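You operate a simulated robot arm through the tools that you are given. There is no shell and no other tool. Be economical: measure what you need, move in short steps, check, and stop when the job is done.

You run a simulated two-armed robot. Do the job below in one go: nothing can be reset, and whatever is moved stays where it is left.

Task
Pick up the tag labelled "40" from the cage shelf with one hand, pass it to the other hand and put it on the lower cage shelf.

The check looks at the end state, three seconds after you hand in, the way a careful person would. Anything else that was tipped, shoved, dropped, spilled or broken makes it a failure.

Robot
Two 7-joint arms with two-finger parallel grippers on one trunk, on a base that drives. Base frame: it is fixed to the floor where the robot stands at the start and does not move with it; the origin is under the middle of the robot, x ahead of it, y to its left, z up. Readings come in m, degrees, newtons and seconds.
The left shoulder is at the start at [0.05, 0.187, 1.035], the right one opposite. With the tool pointing down near the work surface each hand reaches from about 0.1 to 0.66 m from the robot's upright axis, wherever it stands, measured 20 degrees to its own side. Places, roughly: lower cage shelf [0.6, -0.3, 0.4]. Payload 3.43 kg a hand.
Tool frame (each hand has its own): the origin (TCP) lies between the finger pads and is the grasp point; the fingertips stand 0.03 m ahead of it; z points along the fingers, y is the line along which they close. The gripper opens to 0.094 m. The fingers are 0.028 m wide and 0.01 m thick; the gripper's body (0.05 by 0.096 m) begins 0.055 m behind the TCP.
Orientation is told as [roll, pitch, yaw] about the base's x, y, z axes, in that order, counted from this pose: with the fingers straight down and closing along the base's y, the tool's x points along the base's -x, its y along +y and its z along -z.

Tools
- The arms move only by the tool nudge_tool. It takes "left_steps", "right_steps" or both (then of equal length, played together; a hand with none holds still); each is a list of rows, each a list of 7 numbers: the shift along the base's x, y, z in m, then the turn, a rotation vector about the base's x, y, z in degrees, then the finger opening in m, from 0 to 0.094. In form: [[tx, ty, tz, wx, wy, wz, grip], ...]. A call has 1 to 20 rows; each row is the pose to reach, as a shift and turn from the pose commanded when the call began. A row lasts 0.2 s, in which the tool goes at most 0.05 m and 8.6 degrees; a call with a longer step from one row to the next is refused whole, and so is a gripper value outside its range. A pose out of reach is approached as far as the arm can. The call stops where the force on the tool passes 40 N (or 10 N more than at its start, if that is more) or the arm is blocked; 0.2 s more then pass. Each finger travels about 0.153 m/s and halts on what it meets, pressing with about 22 N; the grip force reading is that of the motor and also rises with nothing between the fingers. The clock runs only during rows and for 0.2 s after the last one: add rows that repeat a pose to give the fingers time. The reply holds the time, the measured pose of the TCP, the force on the tool along the base axes, the opening and the grip force, in the units named above and with some noise, with the torque about the TCP (base axes, N m) and any sound that the robot's microphone picked up.
- Cameras (640 x 400 px; columns grow to the right, rows downward): "scene" is now at [0.1357, -0.0299, 1.1851]; the picture's right is [-0.37, -0.93, 0.00], its down [-0.63, 0.25, -0.73] and it looks along [0.68, -0.27, -0.68] (base axes); focal length 214 px, centre (320, 200). "left" rides on the left gripper at [0.076, -0.014, -0.102] in its tool frame; the picture's right is [0.18, 0.98, 0.00], its down [-0.75, 0.14, -0.64] and it looks along [-0.63, 0.12, 0.77] (tool axes); focal length 243 px, centre (320, 200). "right" rides on the right gripper at [0.076, 0.014, -0.103] in its tool frame; the picture's right is [-0.18, 0.98, 0.00], its down [-0.75, -0.14, -0.64] and it looks along [-0.63, -0.12, 0.77] (tool axes); focal length 243 px, centre (320, 200). There is no depth. A picture from a camera that has moved, and an enlarged one, comes with that camera's place and axes in the base frame and with its lens.
- snapshot(camera): a new picture of that camera. The clock stands still meanwhile.
- raise_lower(by): slides the trunk up (or, below 0, down) by that many m; the arms and the scene camera ride with it, the base frame stays. It gives what a move gives, with no picture.
- drive_base(legs): drives the robot by 1 to 6 legs, each [ahead, left, turn to the left] in m, m and degrees, along the robot's own axes; the way and the turn of a leg run together, so that a leg with both is an arc; at most 1.5 m and 180 degrees a leg. The arms and the cameras ride along, it lands a little off, and it stops where it bumps. It gives what a move gives.
- pan_tilt(pan, tilt): turns the head with the scene camera to pan (to the left, within 80 degrees either way) and tilt (down, from -29 to 69), counted from straight ahead of the robot. It gives what a move gives.
- inspect(camera, box): a new picture of the part [left, top, right, bottom] of that camera's present view, enlarged. The clock stands still meanwhile.
- hand_in(): hands the job in; it is judged then, once.

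Work in short steps. Places have to be worked out from the pictures, the camera data and where the tool is seen: move nearer, look again, correct. Check each grasp and each placing, and mend what went wrong. You have 120 turns and 100 pictures in all, those below and enlarged ones among them. Open the grippers and draw the arms clear of the work before you hand the job in, unless the task says otherwise; then end with one line.

The tools are called after ">>>" as a command line: name --argument value ..., lists and objects as JSON in quotes. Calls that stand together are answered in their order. nudge_tool: Moves the arms, as the interface text tells. Its arguments: {"type":"object","properties":{"left_steps":{"type":"array"},"right_steps":{"type":"array"}},"required":[]} The other tools are called the same way: raise_lower (by) slides the trunk up or down; drive_base (legs) drives the base; pan_tilt (pan, tilt) turns the head that bears the scene camera; snapshot (camera) takes a picture; inspect (camera, box) takes an enlarged picture of a part of a camera's view; hand_in () hands the job in.

At the start:

```text
time_s: 0.0
left_position: [0.403, -0.0096, 1.0534]
left_orientation: [0.0, -0.1, 0.1]
left_contact_force: [0.1, 0.4, 0.0]
left_ft_torque: [-0.01, 0.0, 0.0]
left_gripper_width: 0.0942
left_gripper_force: 0.1
right_position: [0.3543, -0.3009, 1.0672]
right_orientation: [0.0, 0.0, 0.0]
right_contact_force: [0.8, -0.1, 0.0]
right_ft_torque: [0.02, 0.0, 0.01]
right_gripper_width: 0.094
right_gripper_force: 0.0
trunk travel left (down, up): [-0.25, 0.182]
robot x, y, heading: [-0.0016, 0.002, 0.1]
head pan, tilt: [-21.9, 42.7]
```

scene: 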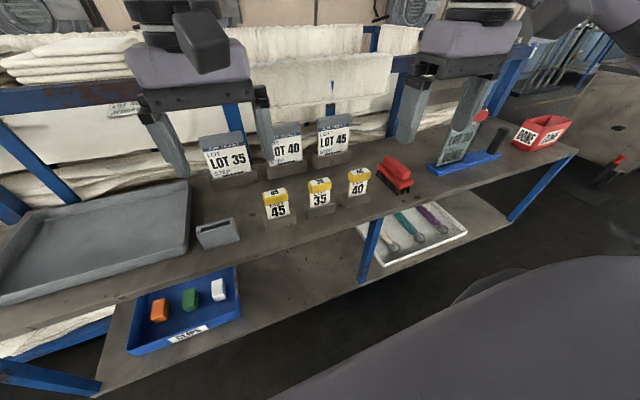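
right: 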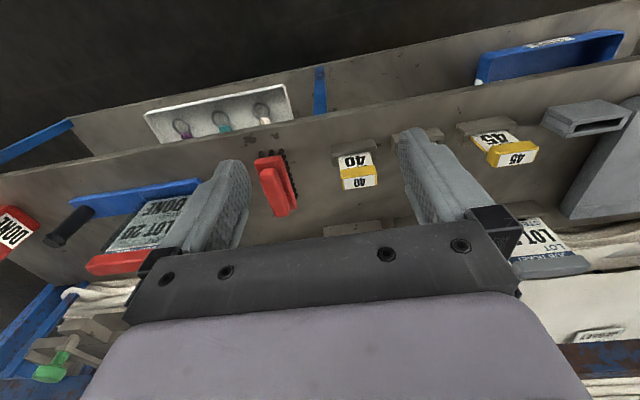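
left: 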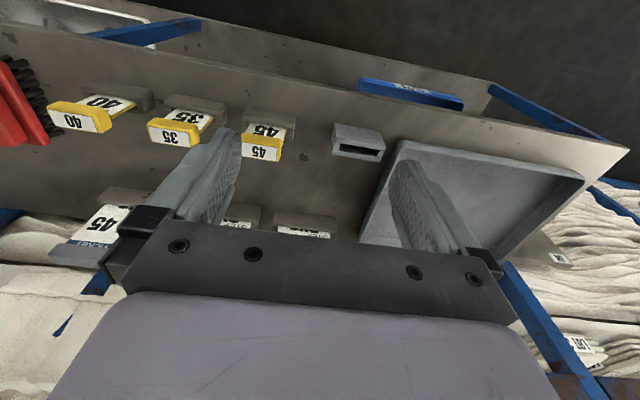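

The yellow "40" tag seems to be near [0.487, -0.27, 0.86], from intersecting the scene and right-camera rays. I'll look closer before moving.

>>> inspect --camera "scene" --box '[240, 140, 440, 265]'

>>> inspect --camera "right" --box '[240, 80, 480, 230]'

```text
3.20 times, centred on (340, 202) of scene
camera zoom: at [0.1357, -0.0299, 1.1851], right [-0.37, -0.93, 0.0], down [-0.63, 0.25, -0.73], along [0.68, -0.27, -0.68], focal length 686 px, centre (256, 192)
```

zoom: 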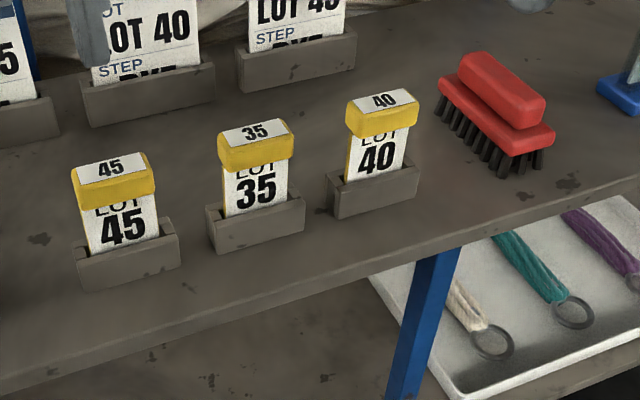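

```text
2.67 times, centred on (360, 155) of right
camera zoom: at [0.2788, -0.2884, 1.1698], right [0.18, 0.98, 0.0], down [0.75, -0.14, 0.64], along [0.63, -0.12, -0.77], focal length 647 px, centre (213, 320)
```

zoom: 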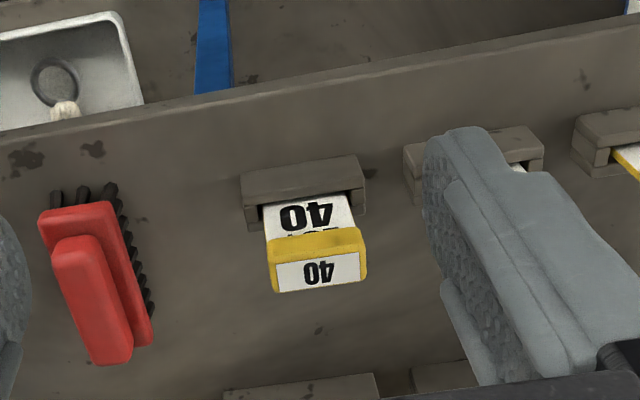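

The tag stands in a slot with a yellow cap about 0.048 m wide along y. Plan: the right hand grips the cap front-to-back (closing along x). The left hand then takes the cap's sides, pointing forward, and lays it on the clear stretch of lower shelf. First I turn the right tool 90° above the tag, staying high.

>>> nudge_tool --right_steps '[[0.012, 0.003, 0, 0, 0, 8.2, 0.094], [0.024, 0.006, 0, 0, 0, 16.4, 0.094], [0.036, 0.009, 0, 0, 0, 24.6, 0.094], [0.048, 0.012, 0, 0, 0, 32.8, 0.094], [0.06, 0.015, 0, 0, 0, 41, 0.094], [0.072, 0.018, 0, 0, 0, 49.2, 0.094], [0.084, 0.021, 0, 0, 0, 57.4, 0.094], [0.096, 0.024, 0, 0, 0, 65.6, 0.08], [0.108, 0.027, 0, 0, 0, 73.8, 0.07], [0.12, 0.03, 0, 0, 0, 82, 0.06], [0.133, 0.031, 0, 0, 0, 90, 0.06], [0.133, 0.031, 0, 0, 0, 90, 0.06]]'

```text
time_s: 2.6
left_position: [0.4032, -0.0097, 1.0533]
left_orientation: [0.0, 0.0, 0.1]
left_contact_force: [-0.1, 0.2, -0.2]
left_ft_torque: [-0.01, 0.01, -0.02]
left_gripper_width: 0.0941
left_gripper_force: 0.0
right_position: [0.2905, -0.1389, 1.0223]
right_orientation: [0.0, 0.0, 90.0]
right_contact_force: [-0.2, -0.2, -0.5]
right_ft_torque: [-0.02, -0.01, -0.01]
right_gripper_width: 0.0599
right_gripper_force: 0.1
right hand out of reach, approached as far as the arm can: row 6, 7, 8, 9, 10, 11, 12
trunk travel left (down, up): [-0.25, 0.182]
robot x, y, heading: [0.0016, 0.0007, 0.2]
head pan, tilt: [-21.9, 42.7]
```

With +90° yaw the arm can't reach the spot; it drew in to [0.29, -0.14]. I'll unwind and try the other side, -90°.

>>> nudge_tool --right_steps '[[0, -0.01, 0, 0, 0, -8.5, 0.06], [0, -0.02, 0.01, 0, 0, -17, 0.06], [0, -0.04, 0.02, 0, 0, -25.5, 0.06], [0, -0.06, 0.03, 0, 0, -34, 0.06], [0, -0.08, 0.04, 0, 0, -42.5, 0.06], [0.01, -0.1, 0.04, 0, 0, -51, 0.06], [0.02, -0.12, 0.04, 0, 0, -59.5, 0.06], [0.04, -0.13, 0.04, 0, 0, -68, 0.06], [0.06, -0.14, 0.04, 0, 0, -76.5, 0.06], [0.064, -0.15, 0.04, 0, 0, -85, 0.06], [0.064, -0.16, 0.04, 0, 0, -90, 0.06], [0.064, -0.16, 0.04, 0, 0, -90, 0.06]]'

>>> nudge_tool --right_steps '[[0.012, 0.003, 0, 0, 0, -8.2, 0.06], [0.024, 0.006, 0, 0, 0, -16.4, 0.06], [0.036, 0.009, 0, 0, 0, -24.6, 0.06], [0.048, 0.012, 0, 0, 0, -32.8, 0.06], [0.06, 0.015, 0, 0, 0, -41, 0.06], [0.072, 0.018, 0, 0, 0, -49.2, 0.06], [0.084, 0.021, 0, 0, 0, -57.4, 0.06], [0.096, 0.024, 0, 0, 0, -65.6, 0.06], [0.108, 0.027, 0, 0, 0, -73.8, 0.06], [0.12, 0.03, 0, 0, 0, -82, 0.06], [0.133, 0.031, 0, 0, 0, -90, 0.06], [0.133, 0.031, 0, 0, 0, -90, 0.06]]'

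```text
time_s: 5.2
left_position: [0.4032, -0.0082, 1.0532]
left_orientation: [0.0, 0.0, 0.0]
left_contact_force: [-0.6, 0.0, 0.6]
left_ft_torque: [-0.03, 0.0, 0.01]
left_gripper_width: 0.094
left_gripper_force: 0.1
right_position: [0.3565, -0.2935, 1.0638]
right_orientation: [0.1, 0.0, -0.1]
right_contact_force: [0.3, 0.2, 0.9]
right_ft_torque: [0.02, 0.01, -0.01]
right_gripper_width: 0.0598
right_gripper_force: 0.0
trunk travel left (down, up): [-0.25, 0.182]
robot x, y, heading: [-0.0002, 0.0033, -0.1]
head pan, tilt: [-21.9, 42.7]
```

```text
time_s: 7.8
left_position: [0.4038, -0.0092, 1.0529]
left_orientation: [0.0, 0.1, 0.1]
left_contact_force: [-0.8, -0.9, 0.7]
left_ft_torque: [0.0, 0.01, 0.02]
left_gripper_width: 0.094
left_gripper_force: 0.1
right_position: [0.4881, -0.2615, 1.0627]
right_orientation: [-0.1, 0.0, -90.2]
right_contact_force: [-0.4, -0.2, -1.1]
right_ft_torque: [0.02, 0.01, -0.02]
right_gripper_width: 0.0603
right_gripper_force: 0.1
trunk travel left (down, up): [-0.25, 0.182]
robot x, y, heading: [-0.0011, 0.002, 0.1]
head pan, tilt: [-21.9, 42.7]
```

The -90° yaw works and the tool sits above the tag. I'll check both cameras to refine the alignment.

>>> snapshot --camera "right"

>>> snapshot --camera "scene"

```text
94 pictures are left
camera right: at [0.5033, -0.1868, 1.1659], right [0.98, -0.19, 0.0], down [-0.14, -0.75, 0.64], along [-0.12, -0.63, -0.77], focal length 243 px, centre (320, 200)
```

right: 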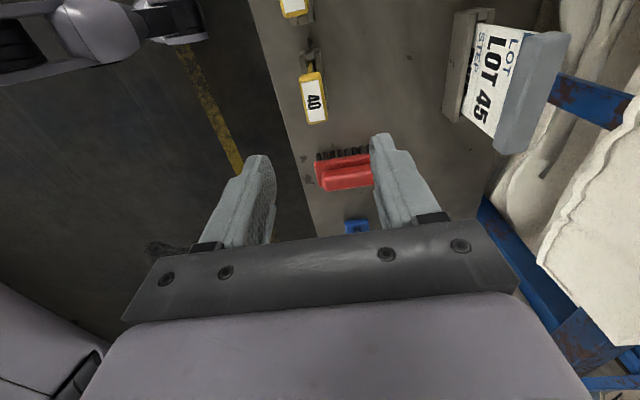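

```text
93 pictures are left
camera scene: at [0.1357, -0.0299, 1.1851], right [-0.37, -0.93, 0.0], down [-0.63, 0.25, -0.73], along [0.68, -0.27, -0.68], focal length 214 px, centre (320, 200)
```

scene: 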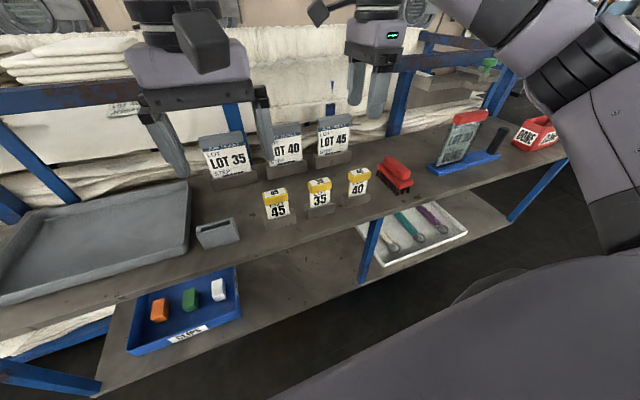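

The cap top centre now works out near [0.485, -0.270, 0.888]. I'll descend to z about 0.98 and look again.

>>> nudge_tool --right_steps '[[-0.002, -0.004, -0.03, 0, 0, 0, 0.06], [-0.003, -0.009, -0.06, 0, 0, 0, 0.06], [-0.003, -0.009, -0.085, 0, 0, 0, 0.06]]'

>>> snapshot --camera "right"

>>> inspect --camera "scene" --box '[260, 90, 440, 215]'

```text
time_s: 8.6
left_position: [0.4039, -0.0102, 1.0523]
left_orientation: [0.0, 0.0, 0.2]
left_contact_force: [0.4, -0.1, 0.1]
left_ft_torque: [-0.02, -0.02, -0.01]
left_gripper_width: 0.0939
left_gripper_force: 0.0
right_position: [0.4879, -0.2688, 0.9769]
right_orientation: [0.1, 0.0, -90.0]
right_contact_force: [0.0, -0.5, -0.1]
right_ft_torque: [0.01, 0.0, 0.01]
right_gripper_width: 0.0603
right_gripper_force: 0.1
trunk travel left (down, up): [-0.25, 0.182]
robot x, y, heading: [0.0028, 0.0023, -0.1]
head pan, tilt: [-21.9, 42.7]
```

```text
92 pictures are left
camera right: at [0.5015, -0.1945, 1.0808], right [0.98, -0.18, 0.0], down [-0.14, -0.75, 0.64], along [-0.12, -0.63, -0.77], focal length 243 px, centre (320, 200)
```

right: 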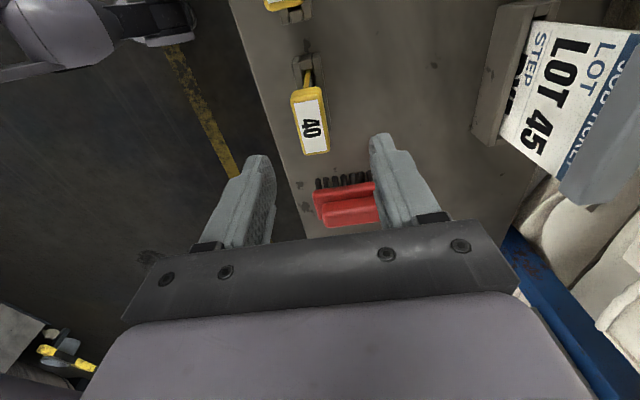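

```text
3.20 times, centred on (350, 152) of scene
camera zoom: at [0.1358, -0.0299, 1.1851], right [-0.37, -0.93, 0.0], down [-0.63, 0.25, -0.73], along [0.68, -0.27, -0.68], focal length 686 px, centre (224, 352)
```

zoom: 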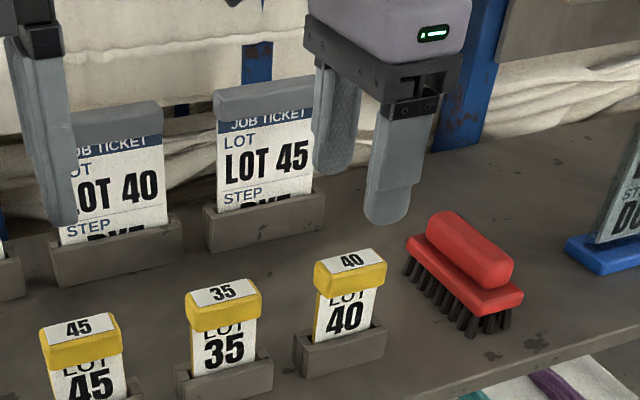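

From close range the cap centre reads about [0.479, -0.275]. I'll correct by about -8 mm in x and -6 mm in y, descend with the tips just above the cap, and look again.

>>> nudge_tool --right_steps '[[-0.008, -0.006, -0.02, 0, 0, 0, 0.06], [-0.008, -0.006, -0.045, 0, 0, 0, 0.06]]'

>>> inspect --camera "right" --box '[220, 50, 420, 175]'

>>> inspect --camera "scene" --box '[300, 110, 428, 190]'

```text
time_s: 9.2
left_position: [0.4039, -0.0097, 1.0527]
left_orientation: [0.0, 0.0, 0.1]
left_contact_force: [0.3, -0.3, 0.7]
left_ft_torque: [0.02, -0.01, 0.01]
left_gripper_width: 0.0938
left_gripper_force: 0.1
right_position: [0.477, -0.2753, 0.9324]
right_orientation: [0.1, 0.0, -89.9]
right_contact_force: [-0.4, -0.2, -1.2]
right_ft_torque: [0.01, -0.03, 0.04]
right_gripper_width: 0.0602
right_gripper_force: 0.0
trunk travel left (down, up): [-0.25, 0.182]
robot x, y, heading: [-0.0003, -0.0022, -0.5]
head pan, tilt: [-21.9, 42.7]
```

```text
3.20 times, centred on (320, 112) of right
camera zoom: at [0.4919, -0.2007, 1.0378], right [0.98, -0.18, 0.0], down [-0.14, -0.75, 0.64], along [-0.12, -0.63, -0.77], focal length 776 px, centre (320, 480)
```

zoom: 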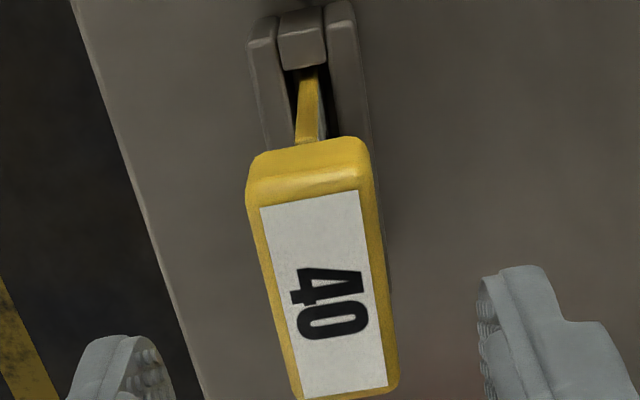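

```text
5.00 times, centred on (364, 150) of scene
camera zoom: at [0.1358, -0.03, 1.1851], right [-0.37, -0.93, 0.0], down [-0.63, 0.25, -0.73], along [0.68, -0.27, -0.68], focal length 1072 px, centre (100, 450)
```

zoom: 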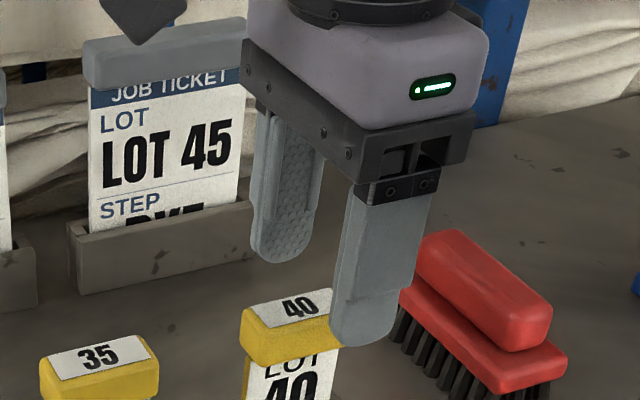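

The cap centre is at about [0.479, -0.276] with thickness about 0.026 m, midway between the fingers. I descend to TCP z about 0.88 and close.

>>> nudge_tool --right_steps '[[0.001, -0.001, -0.02, 0, 0, 0, 0.06], [0.001, -0.001, -0.04, 0, 0, 0, 0.06], [0.001, -0.001, -0.052, 0, 0, 0, 0.06], [0.001, -0.001, -0.052, 0, 0, 0, 0.06]]'

>>> inspect --camera "right" --box '[220, 75, 420, 200]'

>>> inspect --camera "scene" --box '[300, 130, 428, 210]'

```text
time_s: 10.2
left_position: [0.4031, -0.0107, 1.052]
left_orientation: [0.1, 0.0, 0.1]
left_contact_force: [0.0, 0.7, 1.1]
left_ft_torque: [0.03, -0.01, -0.05]
left_gripper_width: 0.0938
left_gripper_force: 0.0
right_position: [0.4786, -0.2774, 0.8801]
right_orientation: [0.1, 0.0, -90.0]
right_contact_force: [0.5, 0.8, -0.3]
right_ft_torque: [-0.01, 0.01, 0.01]
right_gripper_width: 0.0598
right_gripper_force: 0.0
trunk travel left (down, up): [-0.25, 0.182]
robot x, y, heading: [-0.0, 0.002, -0.2]
head pan, tilt: [-21.9, 42.7]
```

```text
3.20 times, centred on (320, 138) of right
camera zoom: at [0.4931, -0.2018, 0.9848], right [0.98, -0.18, 0.0], down [-0.14, -0.75, 0.64], along [-0.12, -0.63, -0.77], focal length 776 px, centre (320, 400)
```

zoom: 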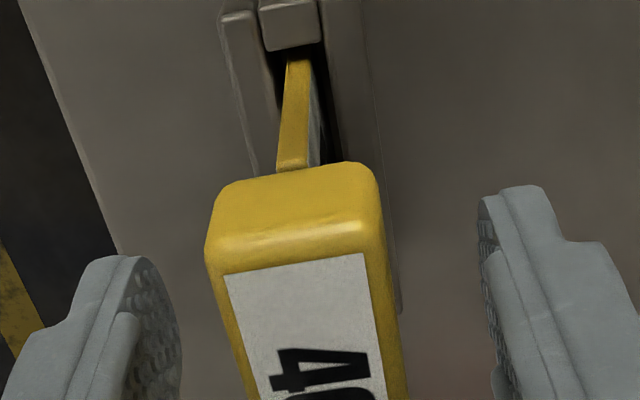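

```text
5.00 times, centred on (364, 170) of scene
camera zoom: at [0.1357, -0.0299, 1.1851], right [-0.37, -0.93, 0.0], down [-0.63, 0.25, -0.73], along [0.68, -0.27, -0.68], focal length 1072 px, centre (100, 350)
```

zoom: 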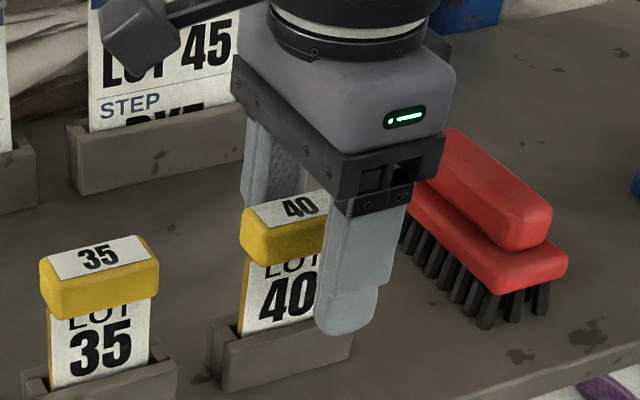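

The cap lies between the fingers and the TCP is near mid-cap. Closing on it.

>>> nudge_tool --right_steps '[[0, 0.003, 0, 0, 0, 0, 0.05], [0, 0.003, 0, 0, 0, 0, 0.03], [0, 0.003, 0, 0, 0, 0, 0.015], [0, 0.003, 0, 0, 0, 0, 0.015], [0, 0.003, 0, 0, 0, 0, 0.015]]'

```text
time_s: 11.4
left_position: [0.4038, -0.0092, 1.0524]
left_orientation: [0.0, 0.0, 0.1]
left_contact_force: [0.3, 0.2, 0.1]
left_ft_torque: [0.0, 0.04, 0.0]
left_gripper_width: 0.0938
left_gripper_force: 0.0
right_position: [0.4784, -0.274, 0.8805]
right_orientation: [0.1, 0.0, -90.1]
right_contact_force: [-0.2, -0.2, 1.1]
right_ft_torque: [0.01, -0.01, -0.03]
right_gripper_width: 0.0274
right_gripper_force: 22.0
trunk travel left (down, up): [-0.25, 0.182]
robot x, y, heading: [0.0001, 0.0021, -0.1]
head pan, tilt: [-21.9, 42.7]
```

The grip holds at 27 mm with 22 N. I lift straight up.

>>> nudge_tool --right_steps '[[0, 0, 0.015, 0, 0, 0, 0.01], [0, 0, 0.03, 0, 0, 0, 0.01], [0, 0, 0.05, 0, 0, 0, 0.01], [0, 0, 0.08, 0, 0, 0, 0.01], [0, 0, 0.11, 0, 0, 0, 0.01], [0, 0, 0.15, 0, 0, 0, 0.01], [0, 0, 0.19, 0, 0, 0, 0.01]]'

>>> snapshot --camera "scene"

>>> snapshot --camera "right"

```text
time_s: 13.0
left_position: [0.4036, -0.0094, 1.0536]
left_orientation: [-0.1, -0.1, 0.0]
left_contact_force: [0.7, -0.2, -0.1]
left_ft_torque: [0.02, 0.03, -0.02]
left_gripper_width: 0.094
left_gripper_force: 0.1
right_position: [0.4774, -0.2755, 1.0715]
right_orientation: [0.0, 0.1, -90.0]
right_contact_force: [0.0, -0.5, -0.9]
right_ft_torque: [-0.02, -0.01, 0.01]
right_gripper_width: 0.0276
right_gripper_force: 22.2
trunk travel left (down, up): [-0.25, 0.182]
robot x, y, heading: [0.0017, -0.001, 0.0]
head pan, tilt: [-21.9, 42.7]
```

```text
86 pictures are left
camera scene: at [0.1354, -0.0296, 1.1851], right [-0.37, -0.93, 0.0], down [-0.63, 0.25, -0.74], along [0.68, -0.27, -0.68], focal length 214 px, centre (320, 200)
```

scene: 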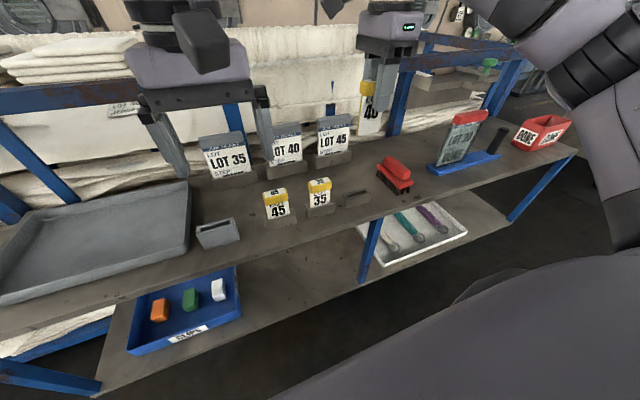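

```text
85 pictures are left
camera right: at [0.4921, -0.2018, 1.1751], right [0.98, -0.18, 0.0], down [-0.14, -0.75, 0.64], along [-0.12, -0.63, -0.77], focal length 243 px, centre (320, 200)
```

right: 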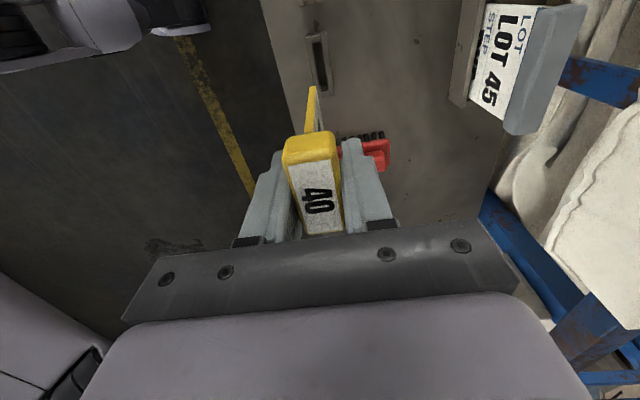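

The tag is lifted out cleanly, its holder is undisturbed, and the grip holds. I back the robot away from the shelf to get free space for the handover.

>>> drive_base --legs '[[-0.35, 0, 0]]'

```text
time_s: 15.3
left_position: [0.0519, -0.0088, 1.0534]
left_orientation: [0.0, 0.0, 0.1]
left_contact_force: [-0.1, -1.1, 0.3]
left_ft_torque: [0.0, -0.02, -0.01]
left_gripper_width: 0.094
left_gripper_force: 0.1
right_position: [0.1262, -0.2762, 1.0692]
right_orientation: [0.0, -0.1, -90.0]
right_contact_force: [-0.1, -0.2, 0.4]
right_ft_torque: [0.03, -0.06, 0.03]
right_gripper_width: 0.0276
right_gripper_force: 22.2
trunk travel left (down, up): [-0.25, 0.182]
robot x, y, heading: [-0.3484, 0.0014, 0.1]
head pan, tilt: [-21.9, 42.7]
```

Robot is at x about -0.35. I turn the left tool to point forward, moving it out to the left.

>>> nudge_tool --left_steps '[[0, 0.02, 0, 0, -8.2, 0, 0.094], [0, 0.04, 0, 0, -16.4, 0, 0.094], [0, 0.06, 0, 0, -24.6, 0, 0.094], [0, 0.08, 0, 0, -32.8, 0, 0.094], [0, 0.1, 0, 0, -41, 0, 0.094], [0, 0.12, 0, 0, -49.2, 0, 0.094], [0, 0.14, 0, 0, -57.4, 0, 0.094], [0, 0.16, 0, 0, -65.6, 0, 0.094], [0, 0.16, 0, 0, -73.8, 0, 0.094], [0, 0.16, 0, 0, -82, 0, 0.094], [0, 0.16, 0, 0, -90, 0, 0.094], [0, 0.16, 0, 0, -90, 0, 0.094]]'

>>> snapshot --camera "scene"

```text
time_s: 17.9
left_position: [0.0763, 0.1377, 1.0533]
left_orientation: [-118.6, -89.8, 118.5]
left_contact_force: [-0.5, -0.5, 0.2]
left_ft_torque: [0.03, 0.01, 0.02]
left_gripper_width: 0.0939
left_gripper_force: 0.1
left hand out of reach, approached as far as the arm can: row 9, 10, 11, 12
right_position: [0.1262, -0.2767, 1.0702]
right_orientation: [-0.1, -0.1, -89.9]
right_contact_force: [0.1, 0.0, -0.7]
right_ft_torque: [-0.03, 0.01, 0.02]
right_gripper_width: 0.0273
right_gripper_force: 22.4
trunk travel left (down, up): [-0.25, 0.182]
robot x, y, heading: [-0.3519, -0.0004, -0.3]
head pan, tilt: [-21.9, 42.7]
```

```text
84 pictures are left
camera scene: at [-0.2152, -0.0297, 1.1851], right [-0.37, -0.93, 0.0], down [-0.63, 0.25, -0.73], along [0.68, -0.27, -0.68], focal length 214 px, centre (320, 200)
```

scene: 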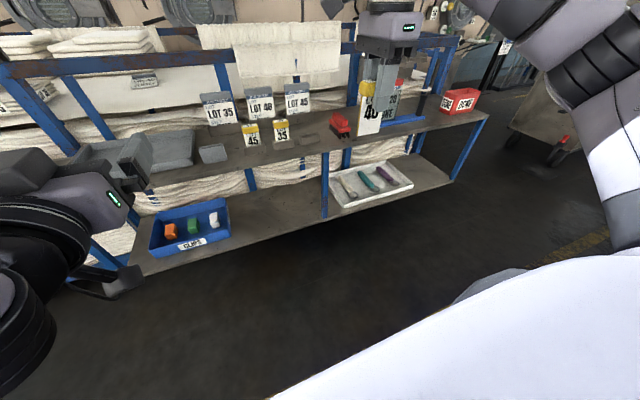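

The left hand now points forward at [0.076, 0.138, 1.053]. I bring the right hand with the tag toward the middle and tilt it 20° so the cap leans forward. That way the tag lies flat when the left tool later points steeply down.

>>> nudge_tool --right_steps '[[0.01, 0.03, 0, 0, 3, 0, 0.01], [0.02, 0.06, 0, 0, 6, 0, 0.01], [0.03, 0.09, 0, 0, 9, 0, 0.01], [0.04, 0.12, 0, 0, 12, 0, 0.01], [0.044, 0.15, 0, 0, 15, 0, 0.01], [0.044, 0.18, 0, 0, 18, 0, 0.01], [0.044, 0.195, 0, 0, 20, 0, 0.01], [0.044, 0.195, 0, 0, 20, 0, 0.01]]'

>>> pan_tilt --pan -5 --tilt 25

>>> snapshot --camera "scene"

>>> snapshot --camera "left"

```text
time_s: 19.7
left_position: [0.0758, 0.1366, 1.0548]
left_orientation: [-96.8, -89.9, 96.8]
left_contact_force: [-0.1, -0.1, -0.1]
left_ft_torque: [-0.01, -0.01, -0.03]
left_gripper_width: 0.0939
left_gripper_force: 0.0
right_position: [0.1483, -0.0918, 1.0618]
right_orientation: [-19.8, 0.0, -90.1]
right_contact_force: [0.0, -0.6, -1.1]
right_ft_torque: [-0.01, 0.0, 0.02]
right_gripper_width: 0.0275
right_gripper_force: 21.9
right hand out of reach, approached as far as the arm can: row 6, 7, 8
trunk travel left (down, up): [-0.25, 0.182]
robot x, y, heading: [-0.3522, 0.0008, 0.2]
head pan, tilt: [-21.9, 42.7]
```

```text
time_s: 20.5
left_position: [0.075, 0.1357, 1.0546]
left_orientation: [-98.5, -89.9, 98.4]
left_contact_force: [-0.5, -0.3, 0.1]
left_ft_torque: [-0.01, -0.03, 0.02]
left_gripper_width: 0.094
left_gripper_force: 0.1
right_position: [0.1478, -0.0926, 1.0619]
right_orientation: [-19.9, -0.1, -89.9]
right_contact_force: [0.6, -0.6, 0.1]
right_ft_torque: [0.02, 0.03, 0.0]
right_gripper_width: 0.0277
right_gripper_force: 21.9
trunk travel left (down, up): [-0.25, 0.182]
robot x, y, heading: [-0.3496, 0.0033, 0.2]
head pan, tilt: [-5.0, 25.0]
```

```text
83 pictures are left
camera scene: at [-0.2007, -0.0069, 1.2123], right [-0.09, -1.0, 0.0], down [-0.42, 0.04, -0.91], along [0.9, -0.08, -0.42], focal length 214 px, centre (320, 200)
```

scene: 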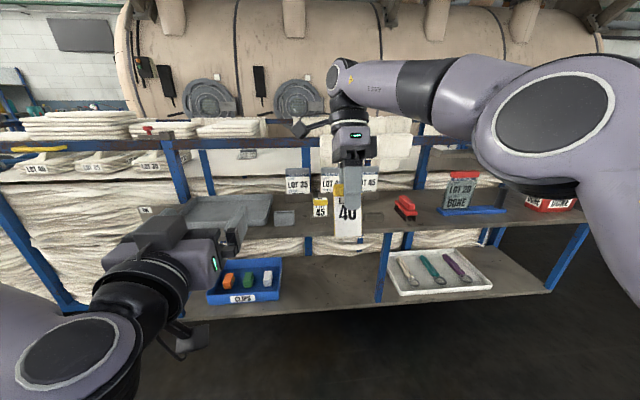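

```text
82 pictures are left
camera left: at [-0.0279, 0.1223, 0.978], right [0.0, 0.98, -0.19], down [-0.64, 0.14, 0.75], along [0.77, 0.12, 0.63], focal length 243 px, centre (320, 200)
```

left: 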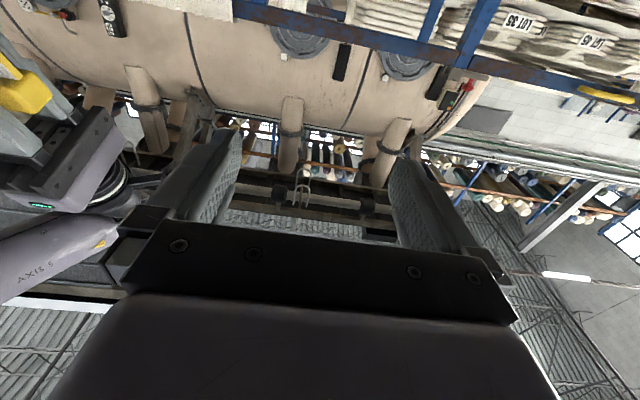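

The right hand settled at [0.148, -0.092, 1.062] with a 20° tilt and the tag is secure. I bring the left hand partway across, drawn slightly back, and check clearance.

>>> nudge_tool --left_steps '[[-0.01, -0.03, 0, 0, 0, 0, 0.094], [-0.015, -0.06, 0.004, 0, 0, 0, 0.094], [-0.015, -0.09, 0.008, 0, 0, 0, 0.094], [-0.015, -0.11, 0.008, 0, 0, 0, 0.094]]'

>>> snapshot --camera "left"

```text
time_s: 21.5
left_position: [0.0602, 0.024, 1.0625]
left_orientation: [-81.7, -89.9, 81.6]
left_contact_force: [-0.1, -1.5, 0.3]
left_ft_torque: [0.05, 0.01, -0.01]
left_gripper_width: 0.0939
left_gripper_force: 0.0
right_position: [0.1477, -0.0929, 1.0626]
right_orientation: [-19.9, 0.1, -89.9]
right_contact_force: [-1.4, -0.2, 0.3]
right_ft_torque: [-0.06, -0.03, -0.02]
right_gripper_width: 0.0274
right_gripper_force: 21.7
trunk travel left (down, up): [-0.25, 0.182]
robot x, y, heading: [-0.3448, -0.0017, 0.2]
head pan, tilt: [-5.0, 25.0]
```

```text
81 pictures are left
camera left: at [-0.0439, 0.0103, 0.9865], right [0.0, 0.98, -0.19], down [-0.64, 0.14, 0.75], along [0.77, 0.12, 0.63], focal length 243 px, centre (320, 200)
```

left: 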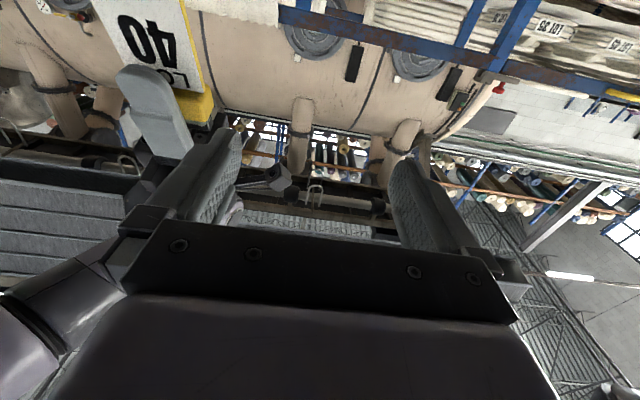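

The left hand is at [0.060, 0.024, 1.0625] with its tips about 2.4 cm behind the right front finger. I continue sideways until it is centred on the tag.

>>> nudge_tool --left_steps '[[-0.002, -0.03, 0, 0, 0, 0, 0.094], [-0.004, -0.06, 0, 0, 0, 0, 0.094], [-0.004, -0.09, 0, 0, 0, 0, 0.094], [-0.004, -0.116, 0, 0, 0, 0, 0.094], [-0.004, -0.116, 0, 0, 0, 0, 0.094]]'

>>> snapshot --camera "left"

>>> snapshot --camera "scene"

```text
time_s: 22.7
left_position: [0.0585, -0.0901, 1.0625]
left_orientation: [-94.2, -89.8, 94.2]
left_contact_force: [0.6, -0.2, -0.1]
left_ft_torque: [-0.01, 0.01, -0.01]
left_gripper_width: 0.094
left_gripper_force: 0.0
right_position: [0.1493, -0.0942, 1.0619]
right_orientation: [-19.8, 0.1, -90.0]
right_contact_force: [0.4, 0.8, -0.1]
right_ft_torque: [-0.01, 0.02, 0.0]
right_gripper_width: 0.0275
right_gripper_force: 22.0
trunk travel left (down, up): [-0.25, 0.182]
robot x, y, heading: [-0.3512, 0.0005, -0.1]
head pan, tilt: [-5.0, 25.0]
```

```text
80 pictures are left
camera left: at [-0.0458, -0.1042, 0.9864], right [0.0, 0.98, -0.19], down [-0.64, 0.14, 0.75], along [0.77, 0.12, 0.63], focal length 243 px, centre (320, 200)
```

left: 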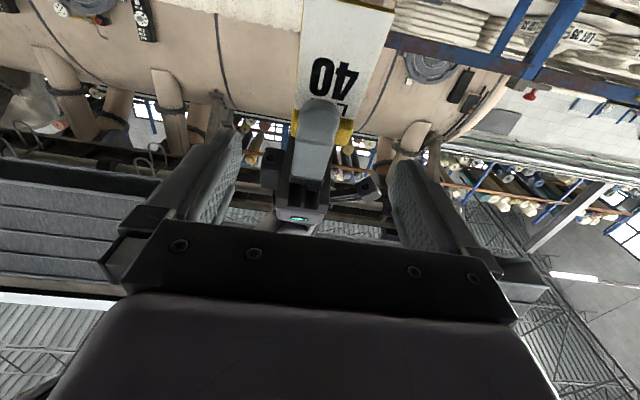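

```text
79 pictures are left
camera scene: at [-0.2007, -0.0068, 1.2124], right [-0.09, -1.0, 0.0], down [-0.42, 0.04, -0.91], along [0.9, -0.08, -0.42], focal length 214 px, centre (320, 200)
```

scene: 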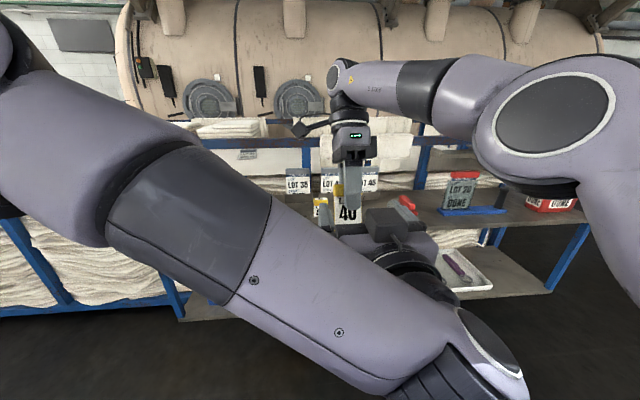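

The left hand is centred on the tag. I advance it halfway and check.

>>> nudge_tool --left_steps '[[0.02, 0, 0, 0, 0, 0, 0.094], [0.04, 0, 0, 0, 0, 0, 0.094], [0.055, 0, 0, 0, 0, 0, 0.094]]'

>>> inspect --camera "left" --box '[200, 60, 440, 210]'

>>> snapshot --camera "right"

```text
time_s: 23.5
left_position: [0.1139, -0.0891, 1.0632]
left_orientation: [-112.3, -90.0, 112.3]
left_contact_force: [-0.3, 0.1, -0.4]
left_ft_torque: [-0.03, 0.04, 0.01]
left_gripper_width: 0.0944
left_gripper_force: 0.0
right_position: [0.1486, -0.0929, 1.0618]
right_orientation: [-19.9, 0.1, -90.0]
right_contact_force: [0.3, 0.0, 0.3]
right_ft_torque: [0.01, 0.01, -0.01]
right_gripper_width: 0.0276
right_gripper_force: 21.8
trunk travel left (down, up): [-0.25, 0.182]
robot x, y, heading: [-0.3514, -0.0003, 0.1]
head pan, tilt: [-5.0, 25.0]
```

```text
2.67 times, centred on (320, 135) of left
camera zoom: at [0.0097, -0.1036, 0.9873], right [0.0, 0.98, -0.19], down [-0.64, 0.14, 0.75], along [0.77, 0.12, 0.63], focal length 647 px, centre (320, 373)
```

zoom: 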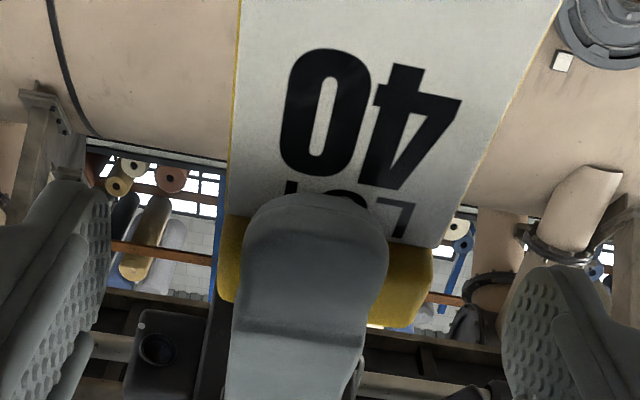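

```text
77 pictures are left
camera right: at [0.1975, -0.0181, 1.1546], right [0.92, -0.18, -0.33], down [0.09, -0.75, 0.65], along [-0.37, -0.63, -0.68], focal length 243 px, centre (320, 200)
```

right: 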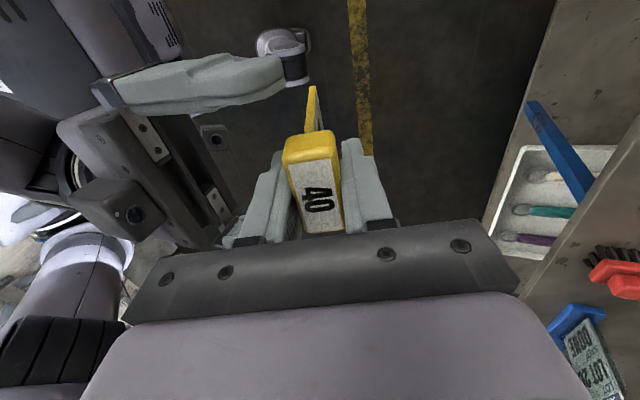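

Cap and fingers line up in height, and the cap is about 4 mm further to +y than the left hand's centre. I correct that and advance to put the TCP on the cap.

>>> nudge_tool --left_steps '[[0.0, 0.004, 0, 0, 0, 0, 0.094], [0.018, 0.004, 0, 0, 0, 0, 0.094], [0.032, 0.004, 0, 0, 0, 0, 0.094], [0.032, 0.004, 0, 0, 0, 0, 0.094]]'

>>> inspect --camera "left" --box '[200, 60, 440, 210]'

>>> snapshot --camera "right"

```text
time_s: 24.5
left_position: [0.1439, -0.0854, 1.0639]
left_orientation: [-92.7, -89.9, 92.8]
left_contact_force: [0.3, -0.7, -0.6]
left_ft_torque: [-0.02, -0.01, -0.01]
left_gripper_width: 0.0942
left_gripper_force: 0.0
right_position: [0.1487, -0.0916, 1.0622]
right_orientation: [-19.9, 0.0, -89.9]
right_contact_force: [0.0, 0.8, -0.9]
right_ft_torque: [0.0, 0.02, -0.03]
right_gripper_width: 0.0277
right_gripper_force: 21.9
trunk travel left (down, up): [-0.25, 0.182]
robot x, y, heading: [-0.3537, 0.0017, -0.1]
head pan, tilt: [-5.0, 25.0]
```

```text
2.67 times, centred on (320, 135) of left
camera zoom: at [0.0397, -0.1003, 0.9882], right [0.0, 0.98, -0.19], down [-0.64, 0.14, 0.75], along [0.77, 0.12, 0.63], focal length 647 px, centre (320, 373)
```

zoom: 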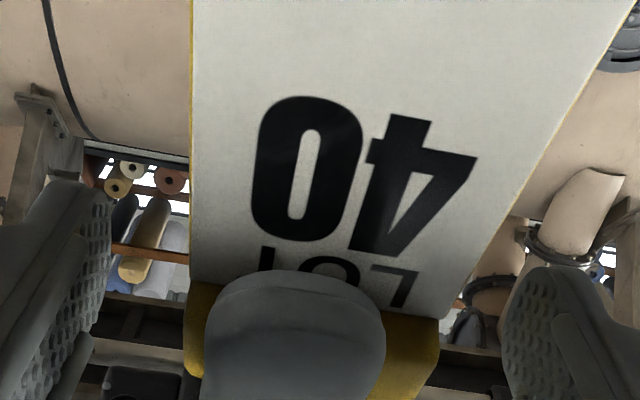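

```text
75 pictures are left
camera right: at [0.1974, -0.0181, 1.1547], right [0.92, -0.18, -0.33], down [0.09, -0.75, 0.65], along [-0.37, -0.63, -0.68], focal length 243 px, centre (320, 200)
```

right: 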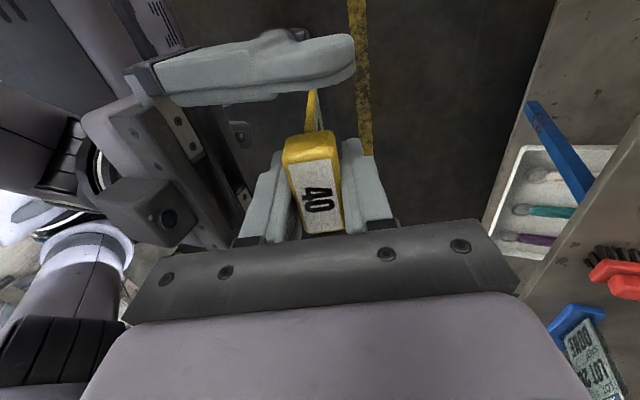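

The left fingers straddle the cap's sides, nearly centred. I close the left hand while the right keeps holding.

>>> nudge_tool --left_steps '[[0.002, 0, 0, 0, 0, 0, 0.08], [0.002, 0, 0, 0, 0, 0, 0.065], [0.002, 0, 0, 0, 0, 0, 0.055], [0.002, 0, 0, 0, 0, 0, 0.045], [0.002, 0, 0, 0, 0, 0, 0.03], [0.002, 0, 0, 0, 0, 0, 0.03]]'

>>> inspect --camera "left" --box '[200, 60, 440, 210]'

```text
time_s: 25.9
left_position: [0.1432, -0.087, 1.0636]
left_orientation: [-86.2, -89.8, 86.0]
left_contact_force: [4.3, -11.1, -0.3]
left_ft_torque: [0.06, -0.01, 0.02]
left_gripper_width: 0.0533
left_gripper_force: 21.3
right_position: [0.1485, -0.0919, 1.0621]
right_orientation: [-19.9, 0.2, -89.9]
right_contact_force: [-4.7, 11.0, 0.6]
right_ft_torque: [-0.07, -0.02, -0.01]
right_gripper_width: 0.0276
right_gripper_force: 21.9
trunk travel left (down, up): [-0.25, 0.182]
robot x, y, heading: [-0.3536, -0.0014, 0.1]
head pan, tilt: [-5.0, 25.0]
```

```text
2.67 times, centred on (320, 135) of left
camera zoom: at [0.0411, -0.1008, 0.9881], right [0.0, 0.98, -0.19], down [-0.64, 0.14, 0.75], along [0.77, 0.12, 0.63], focal length 647 px, centre (320, 373)
```

zoom: 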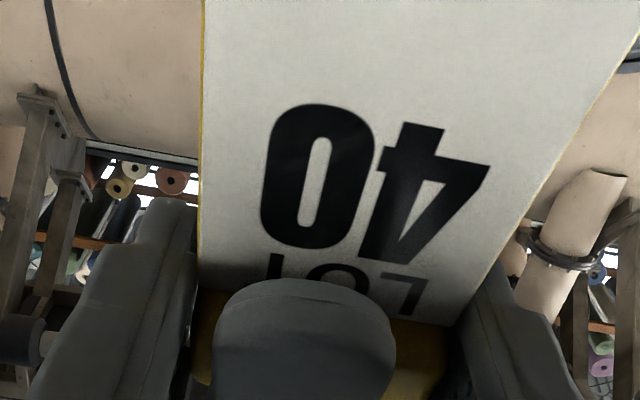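

The left hand grips the cap at 53 mm. There is a small 11 N lateral preload, so I ease the left over 2 mm and then open the right just enough to release.

>>> nudge_tool --left_steps '[[0, -0.002, 0, 0, 0, 0, 0.03], [0, -0.002, 0, 0, 0, 0, 0.03], [0, -0.002, 0, 0, 0, 0, 0.03], [0, -0.002, 0, 0, 0, 0, 0.03], [0, -0.002, 0, 0, 0, 0, 0.03]]' --right_steps '[[0, 0, 0, 0, 0, 0, 0.01], [0, 0, 0, 0, 0, 0, 0.035], [0, 0, 0, 0, 0, 0, 0.045], [0, 0, 0, 0, 0, 0, 0.055], [0, 0, 0, 0, 0, 0, 0.055]]'

>>> snapshot --camera "right"

>>> snapshot --camera "left"

```text
time_s: 27.1
left_position: [0.1447, -0.0884, 1.0644]
left_orientation: [-98.6, -89.9, 98.5]
left_contact_force: [-0.6, -1.1, 1.3]
left_ft_torque: [0.03, 0.05, 0.01]
left_gripper_width: 0.0535
left_gripper_force: 21.9
right_position: [0.149, -0.0933, 1.0626]
right_orientation: [-20.0, -0.1, -90.1]
right_contact_force: [-0.3, 1.2, -0.5]
right_ft_torque: [-0.02, 0.03, -0.01]
right_gripper_width: 0.055
right_gripper_force: 0.1
trunk travel left (down, up): [-0.25, 0.182]
robot x, y, heading: [-0.3524, -0.0012, -0.1]
head pan, tilt: [-5.0, 25.0]
```

```text
73 pictures are left
camera right: at [0.1975, -0.0181, 1.1547], right [0.92, -0.18, -0.33], down [0.09, -0.75, 0.65], along [-0.37, -0.63, -0.68], focal length 243 px, centre (320, 200)
```

right: 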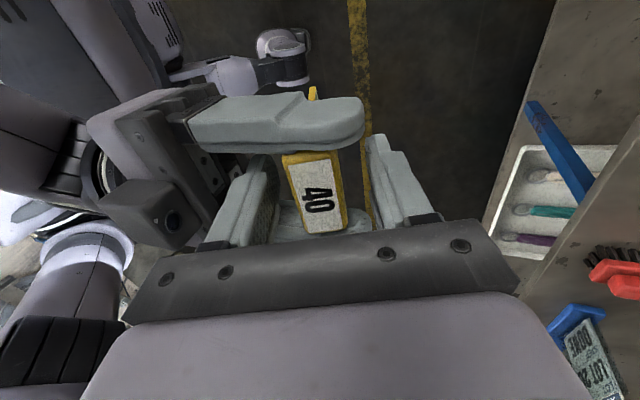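

```text
72 pictures are left
camera left: at [0.0416, -0.1023, 0.9881], right [0.0, 0.98, -0.19], down [-0.64, 0.14, 0.75], along [0.77, 0.12, 0.63], focal length 243 px, centre (320, 200)
```

left: 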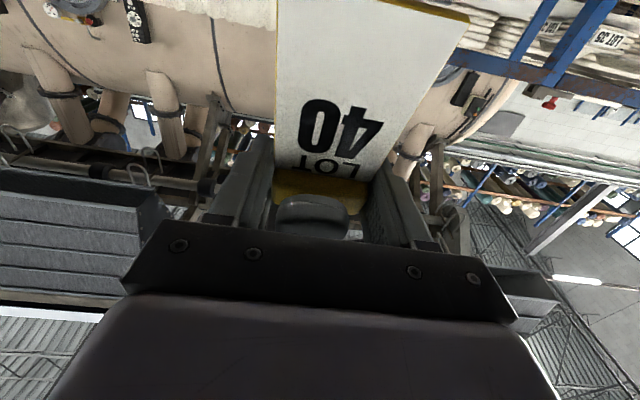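

The right hand has released and the tag stays in the left grip. I withdraw the right along its finger axis (up and slightly forward).

>>> nudge_tool --right_steps '[[0.007, 0, 0.019, 0, 0, 0, 0.055], [0.014, 0, 0.038, 0, 0, 0, 0.055], [0.021, 0, 0.057, 0, 0, 0, 0.055], [0.025, 0, 0.08, 0, 0, 0, 0.055], [0.025, 0, 0.11, 0, 0, 0, 0.055]]'

>>> snapshot --camera "scene"

```text
time_s: 28.0
left_position: [0.1425, -0.0931, 1.0714]
left_orientation: [-142.8, -88.9, 141.9]
left_contact_force: [-5.4, -1.1, 1.8]
left_ft_torque: [0.05, 0.07, -0.04]
left_gripper_width: 0.0534
left_gripper_force: 22.1
right_position: [0.1311, -0.1028, 1.0884]
right_orientation: [-19.6, 0.3, -89.8]
right_contact_force: [5.8, 1.1, -1.7]
right_ft_torque: [-0.04, -0.2, -0.02]
right_gripper_width: 0.0516
right_gripper_force: 0.0
right hand out of reach, approached as far as the arm can: row 1, 2, 3, 4
trunk travel left (down, up): [-0.25, 0.182]
robot x, y, heading: [-0.3531, -0.0008, -0.2]
head pan, tilt: [-5.0, 25.0]
stopped in row 4 (left hand): the force on the tool passed its limit at 42 N (the readings are from after the stop); the commanded pose is now the measured one
```

```text
71 pictures are left
camera scene: at [-0.2005, -0.0067, 1.2123], right [-0.09, -1.0, 0.0], down [-0.42, 0.04, -0.91], along [0.9, -0.08, -0.42], focal length 214 px, centre (320, 200)
```

scene: 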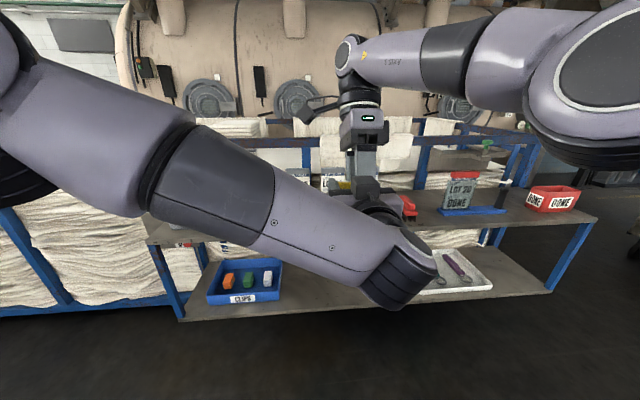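

The right arm was out of reach for that path, slid back and touched the tag (42 N stop). Now I keep the right still. I ease the left back to centre the cap between the right fingers, then slide the left down along the right's finger axis.

>>> nudge_tool --left_steps '[[-0.008, 0, 0.003, 0, 0, 0, 0.03], [-0.0156, 0, 0.0056, 0, 0, 0, 0.03], [-0.0156, 0, 0.0056, 0, 0, 0, 0.03]]'

>>> snapshot --camera "right"

>>> snapshot --camera "left"

```text
time_s: 28.8
left_position: [0.1271, -0.094, 1.0768]
left_orientation: [-142.6, -89.0, 141.8]
left_contact_force: [5.8, -4.7, -0.7]
left_ft_torque: [0.11, 0.04, 0.36]
left_gripper_width: 0.0532
left_gripper_force: 22.5
right_position: [0.1314, -0.1014, 1.0896]
right_orientation: [-19.8, 0.4, -89.8]
right_contact_force: [-5.8, 4.5, 0.3]
right_ft_torque: [0.0, 0.05, -0.25]
right_gripper_width: 0.0585
right_gripper_force: 2.9
trunk travel left (down, up): [-0.25, 0.182]
robot x, y, heading: [-0.3475, -0.0008, 0.2]
head pan, tilt: [-5.0, 25.0]
```

```text
70 pictures are left
camera right: at [0.1787, -0.0283, 1.1824], right [0.93, -0.18, -0.33], down [0.09, -0.76, 0.65], along [-0.37, -0.63, -0.69], focal length 243 px, centre (320, 200)
```

right: 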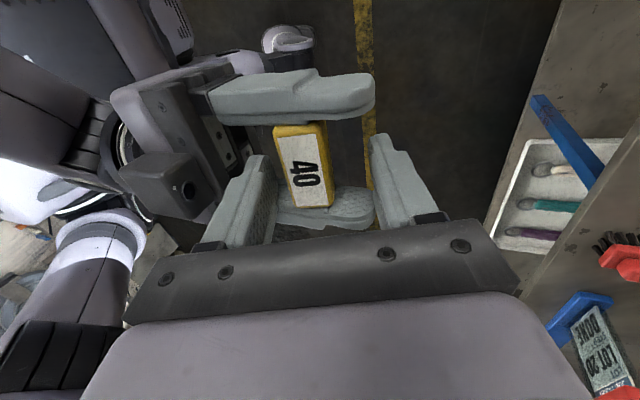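

```text
69 pictures are left
camera left: at [0.0252, -0.1063, 0.9987], right [0.02, 0.98, -0.2], down [-0.65, 0.16, 0.74], along [0.76, 0.12, 0.64], focal length 243 px, centre (320, 200)
```

left: 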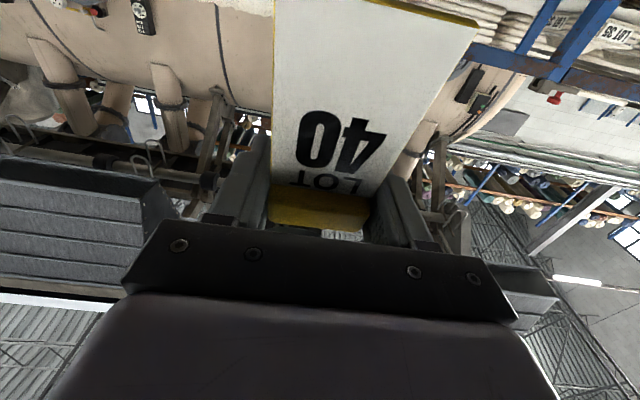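

The cap now seems to lean on the right's front finger. I'll zoom in to see before moving on.

>>> inspect --camera "left" --box '[200, 100, 440, 250]'

>>> inspect --camera "right" --box '[200, 60, 440, 250]'

>>> inspect --camera "scene" --box '[290, 90, 450, 230]'

```text
2.67 times, centred on (320, 175) of left
camera zoom: at [0.0252, -0.1063, 0.9987], right [0.02, 0.98, -0.2], down [-0.65, 0.16, 0.74], along [0.76, 0.12, 0.64], focal length 647 px, centre (320, 267)
```

zoom: 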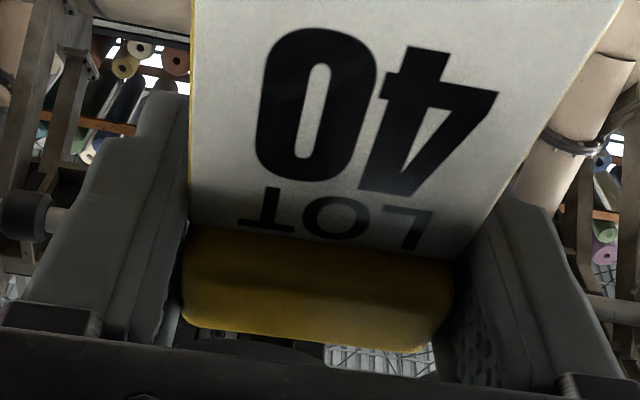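

```text
2.11 times, centred on (320, 155) of right
camera zoom: at [0.1787, -0.0283, 1.1824], right [0.93, -0.18, -0.33], down [0.09, -0.76, 0.65], along [-0.37, -0.63, -0.69], focal length 511 px, centre (320, 295)
```

zoom: 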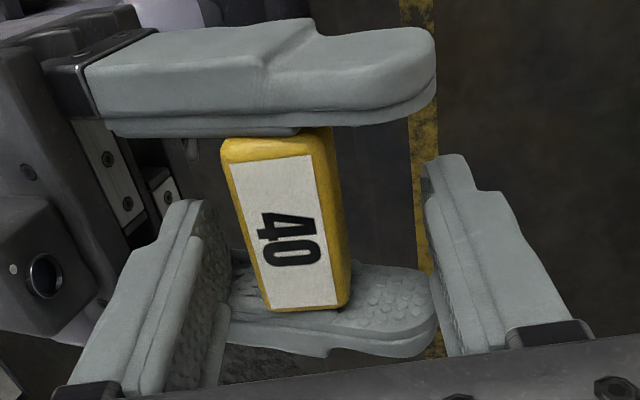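

```text
2.86 times, centred on (370, 160) of scene
camera zoom: at [-0.2007, -0.0069, 1.2124], right [-0.09, -1.0, 0.0], down [-0.42, 0.04, -0.91], along [0.9, -0.08, -0.42], focal length 613 px, centre (177, 314)
```

zoom: 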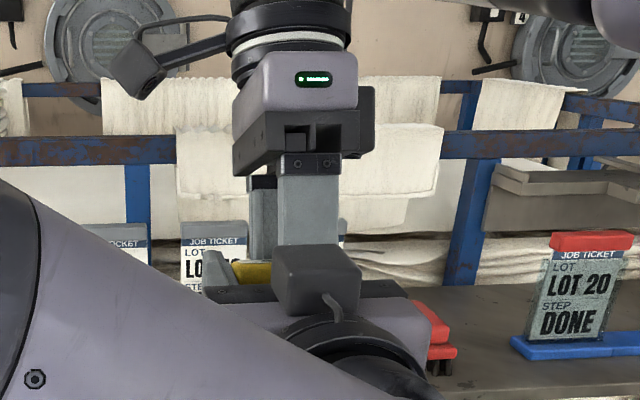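

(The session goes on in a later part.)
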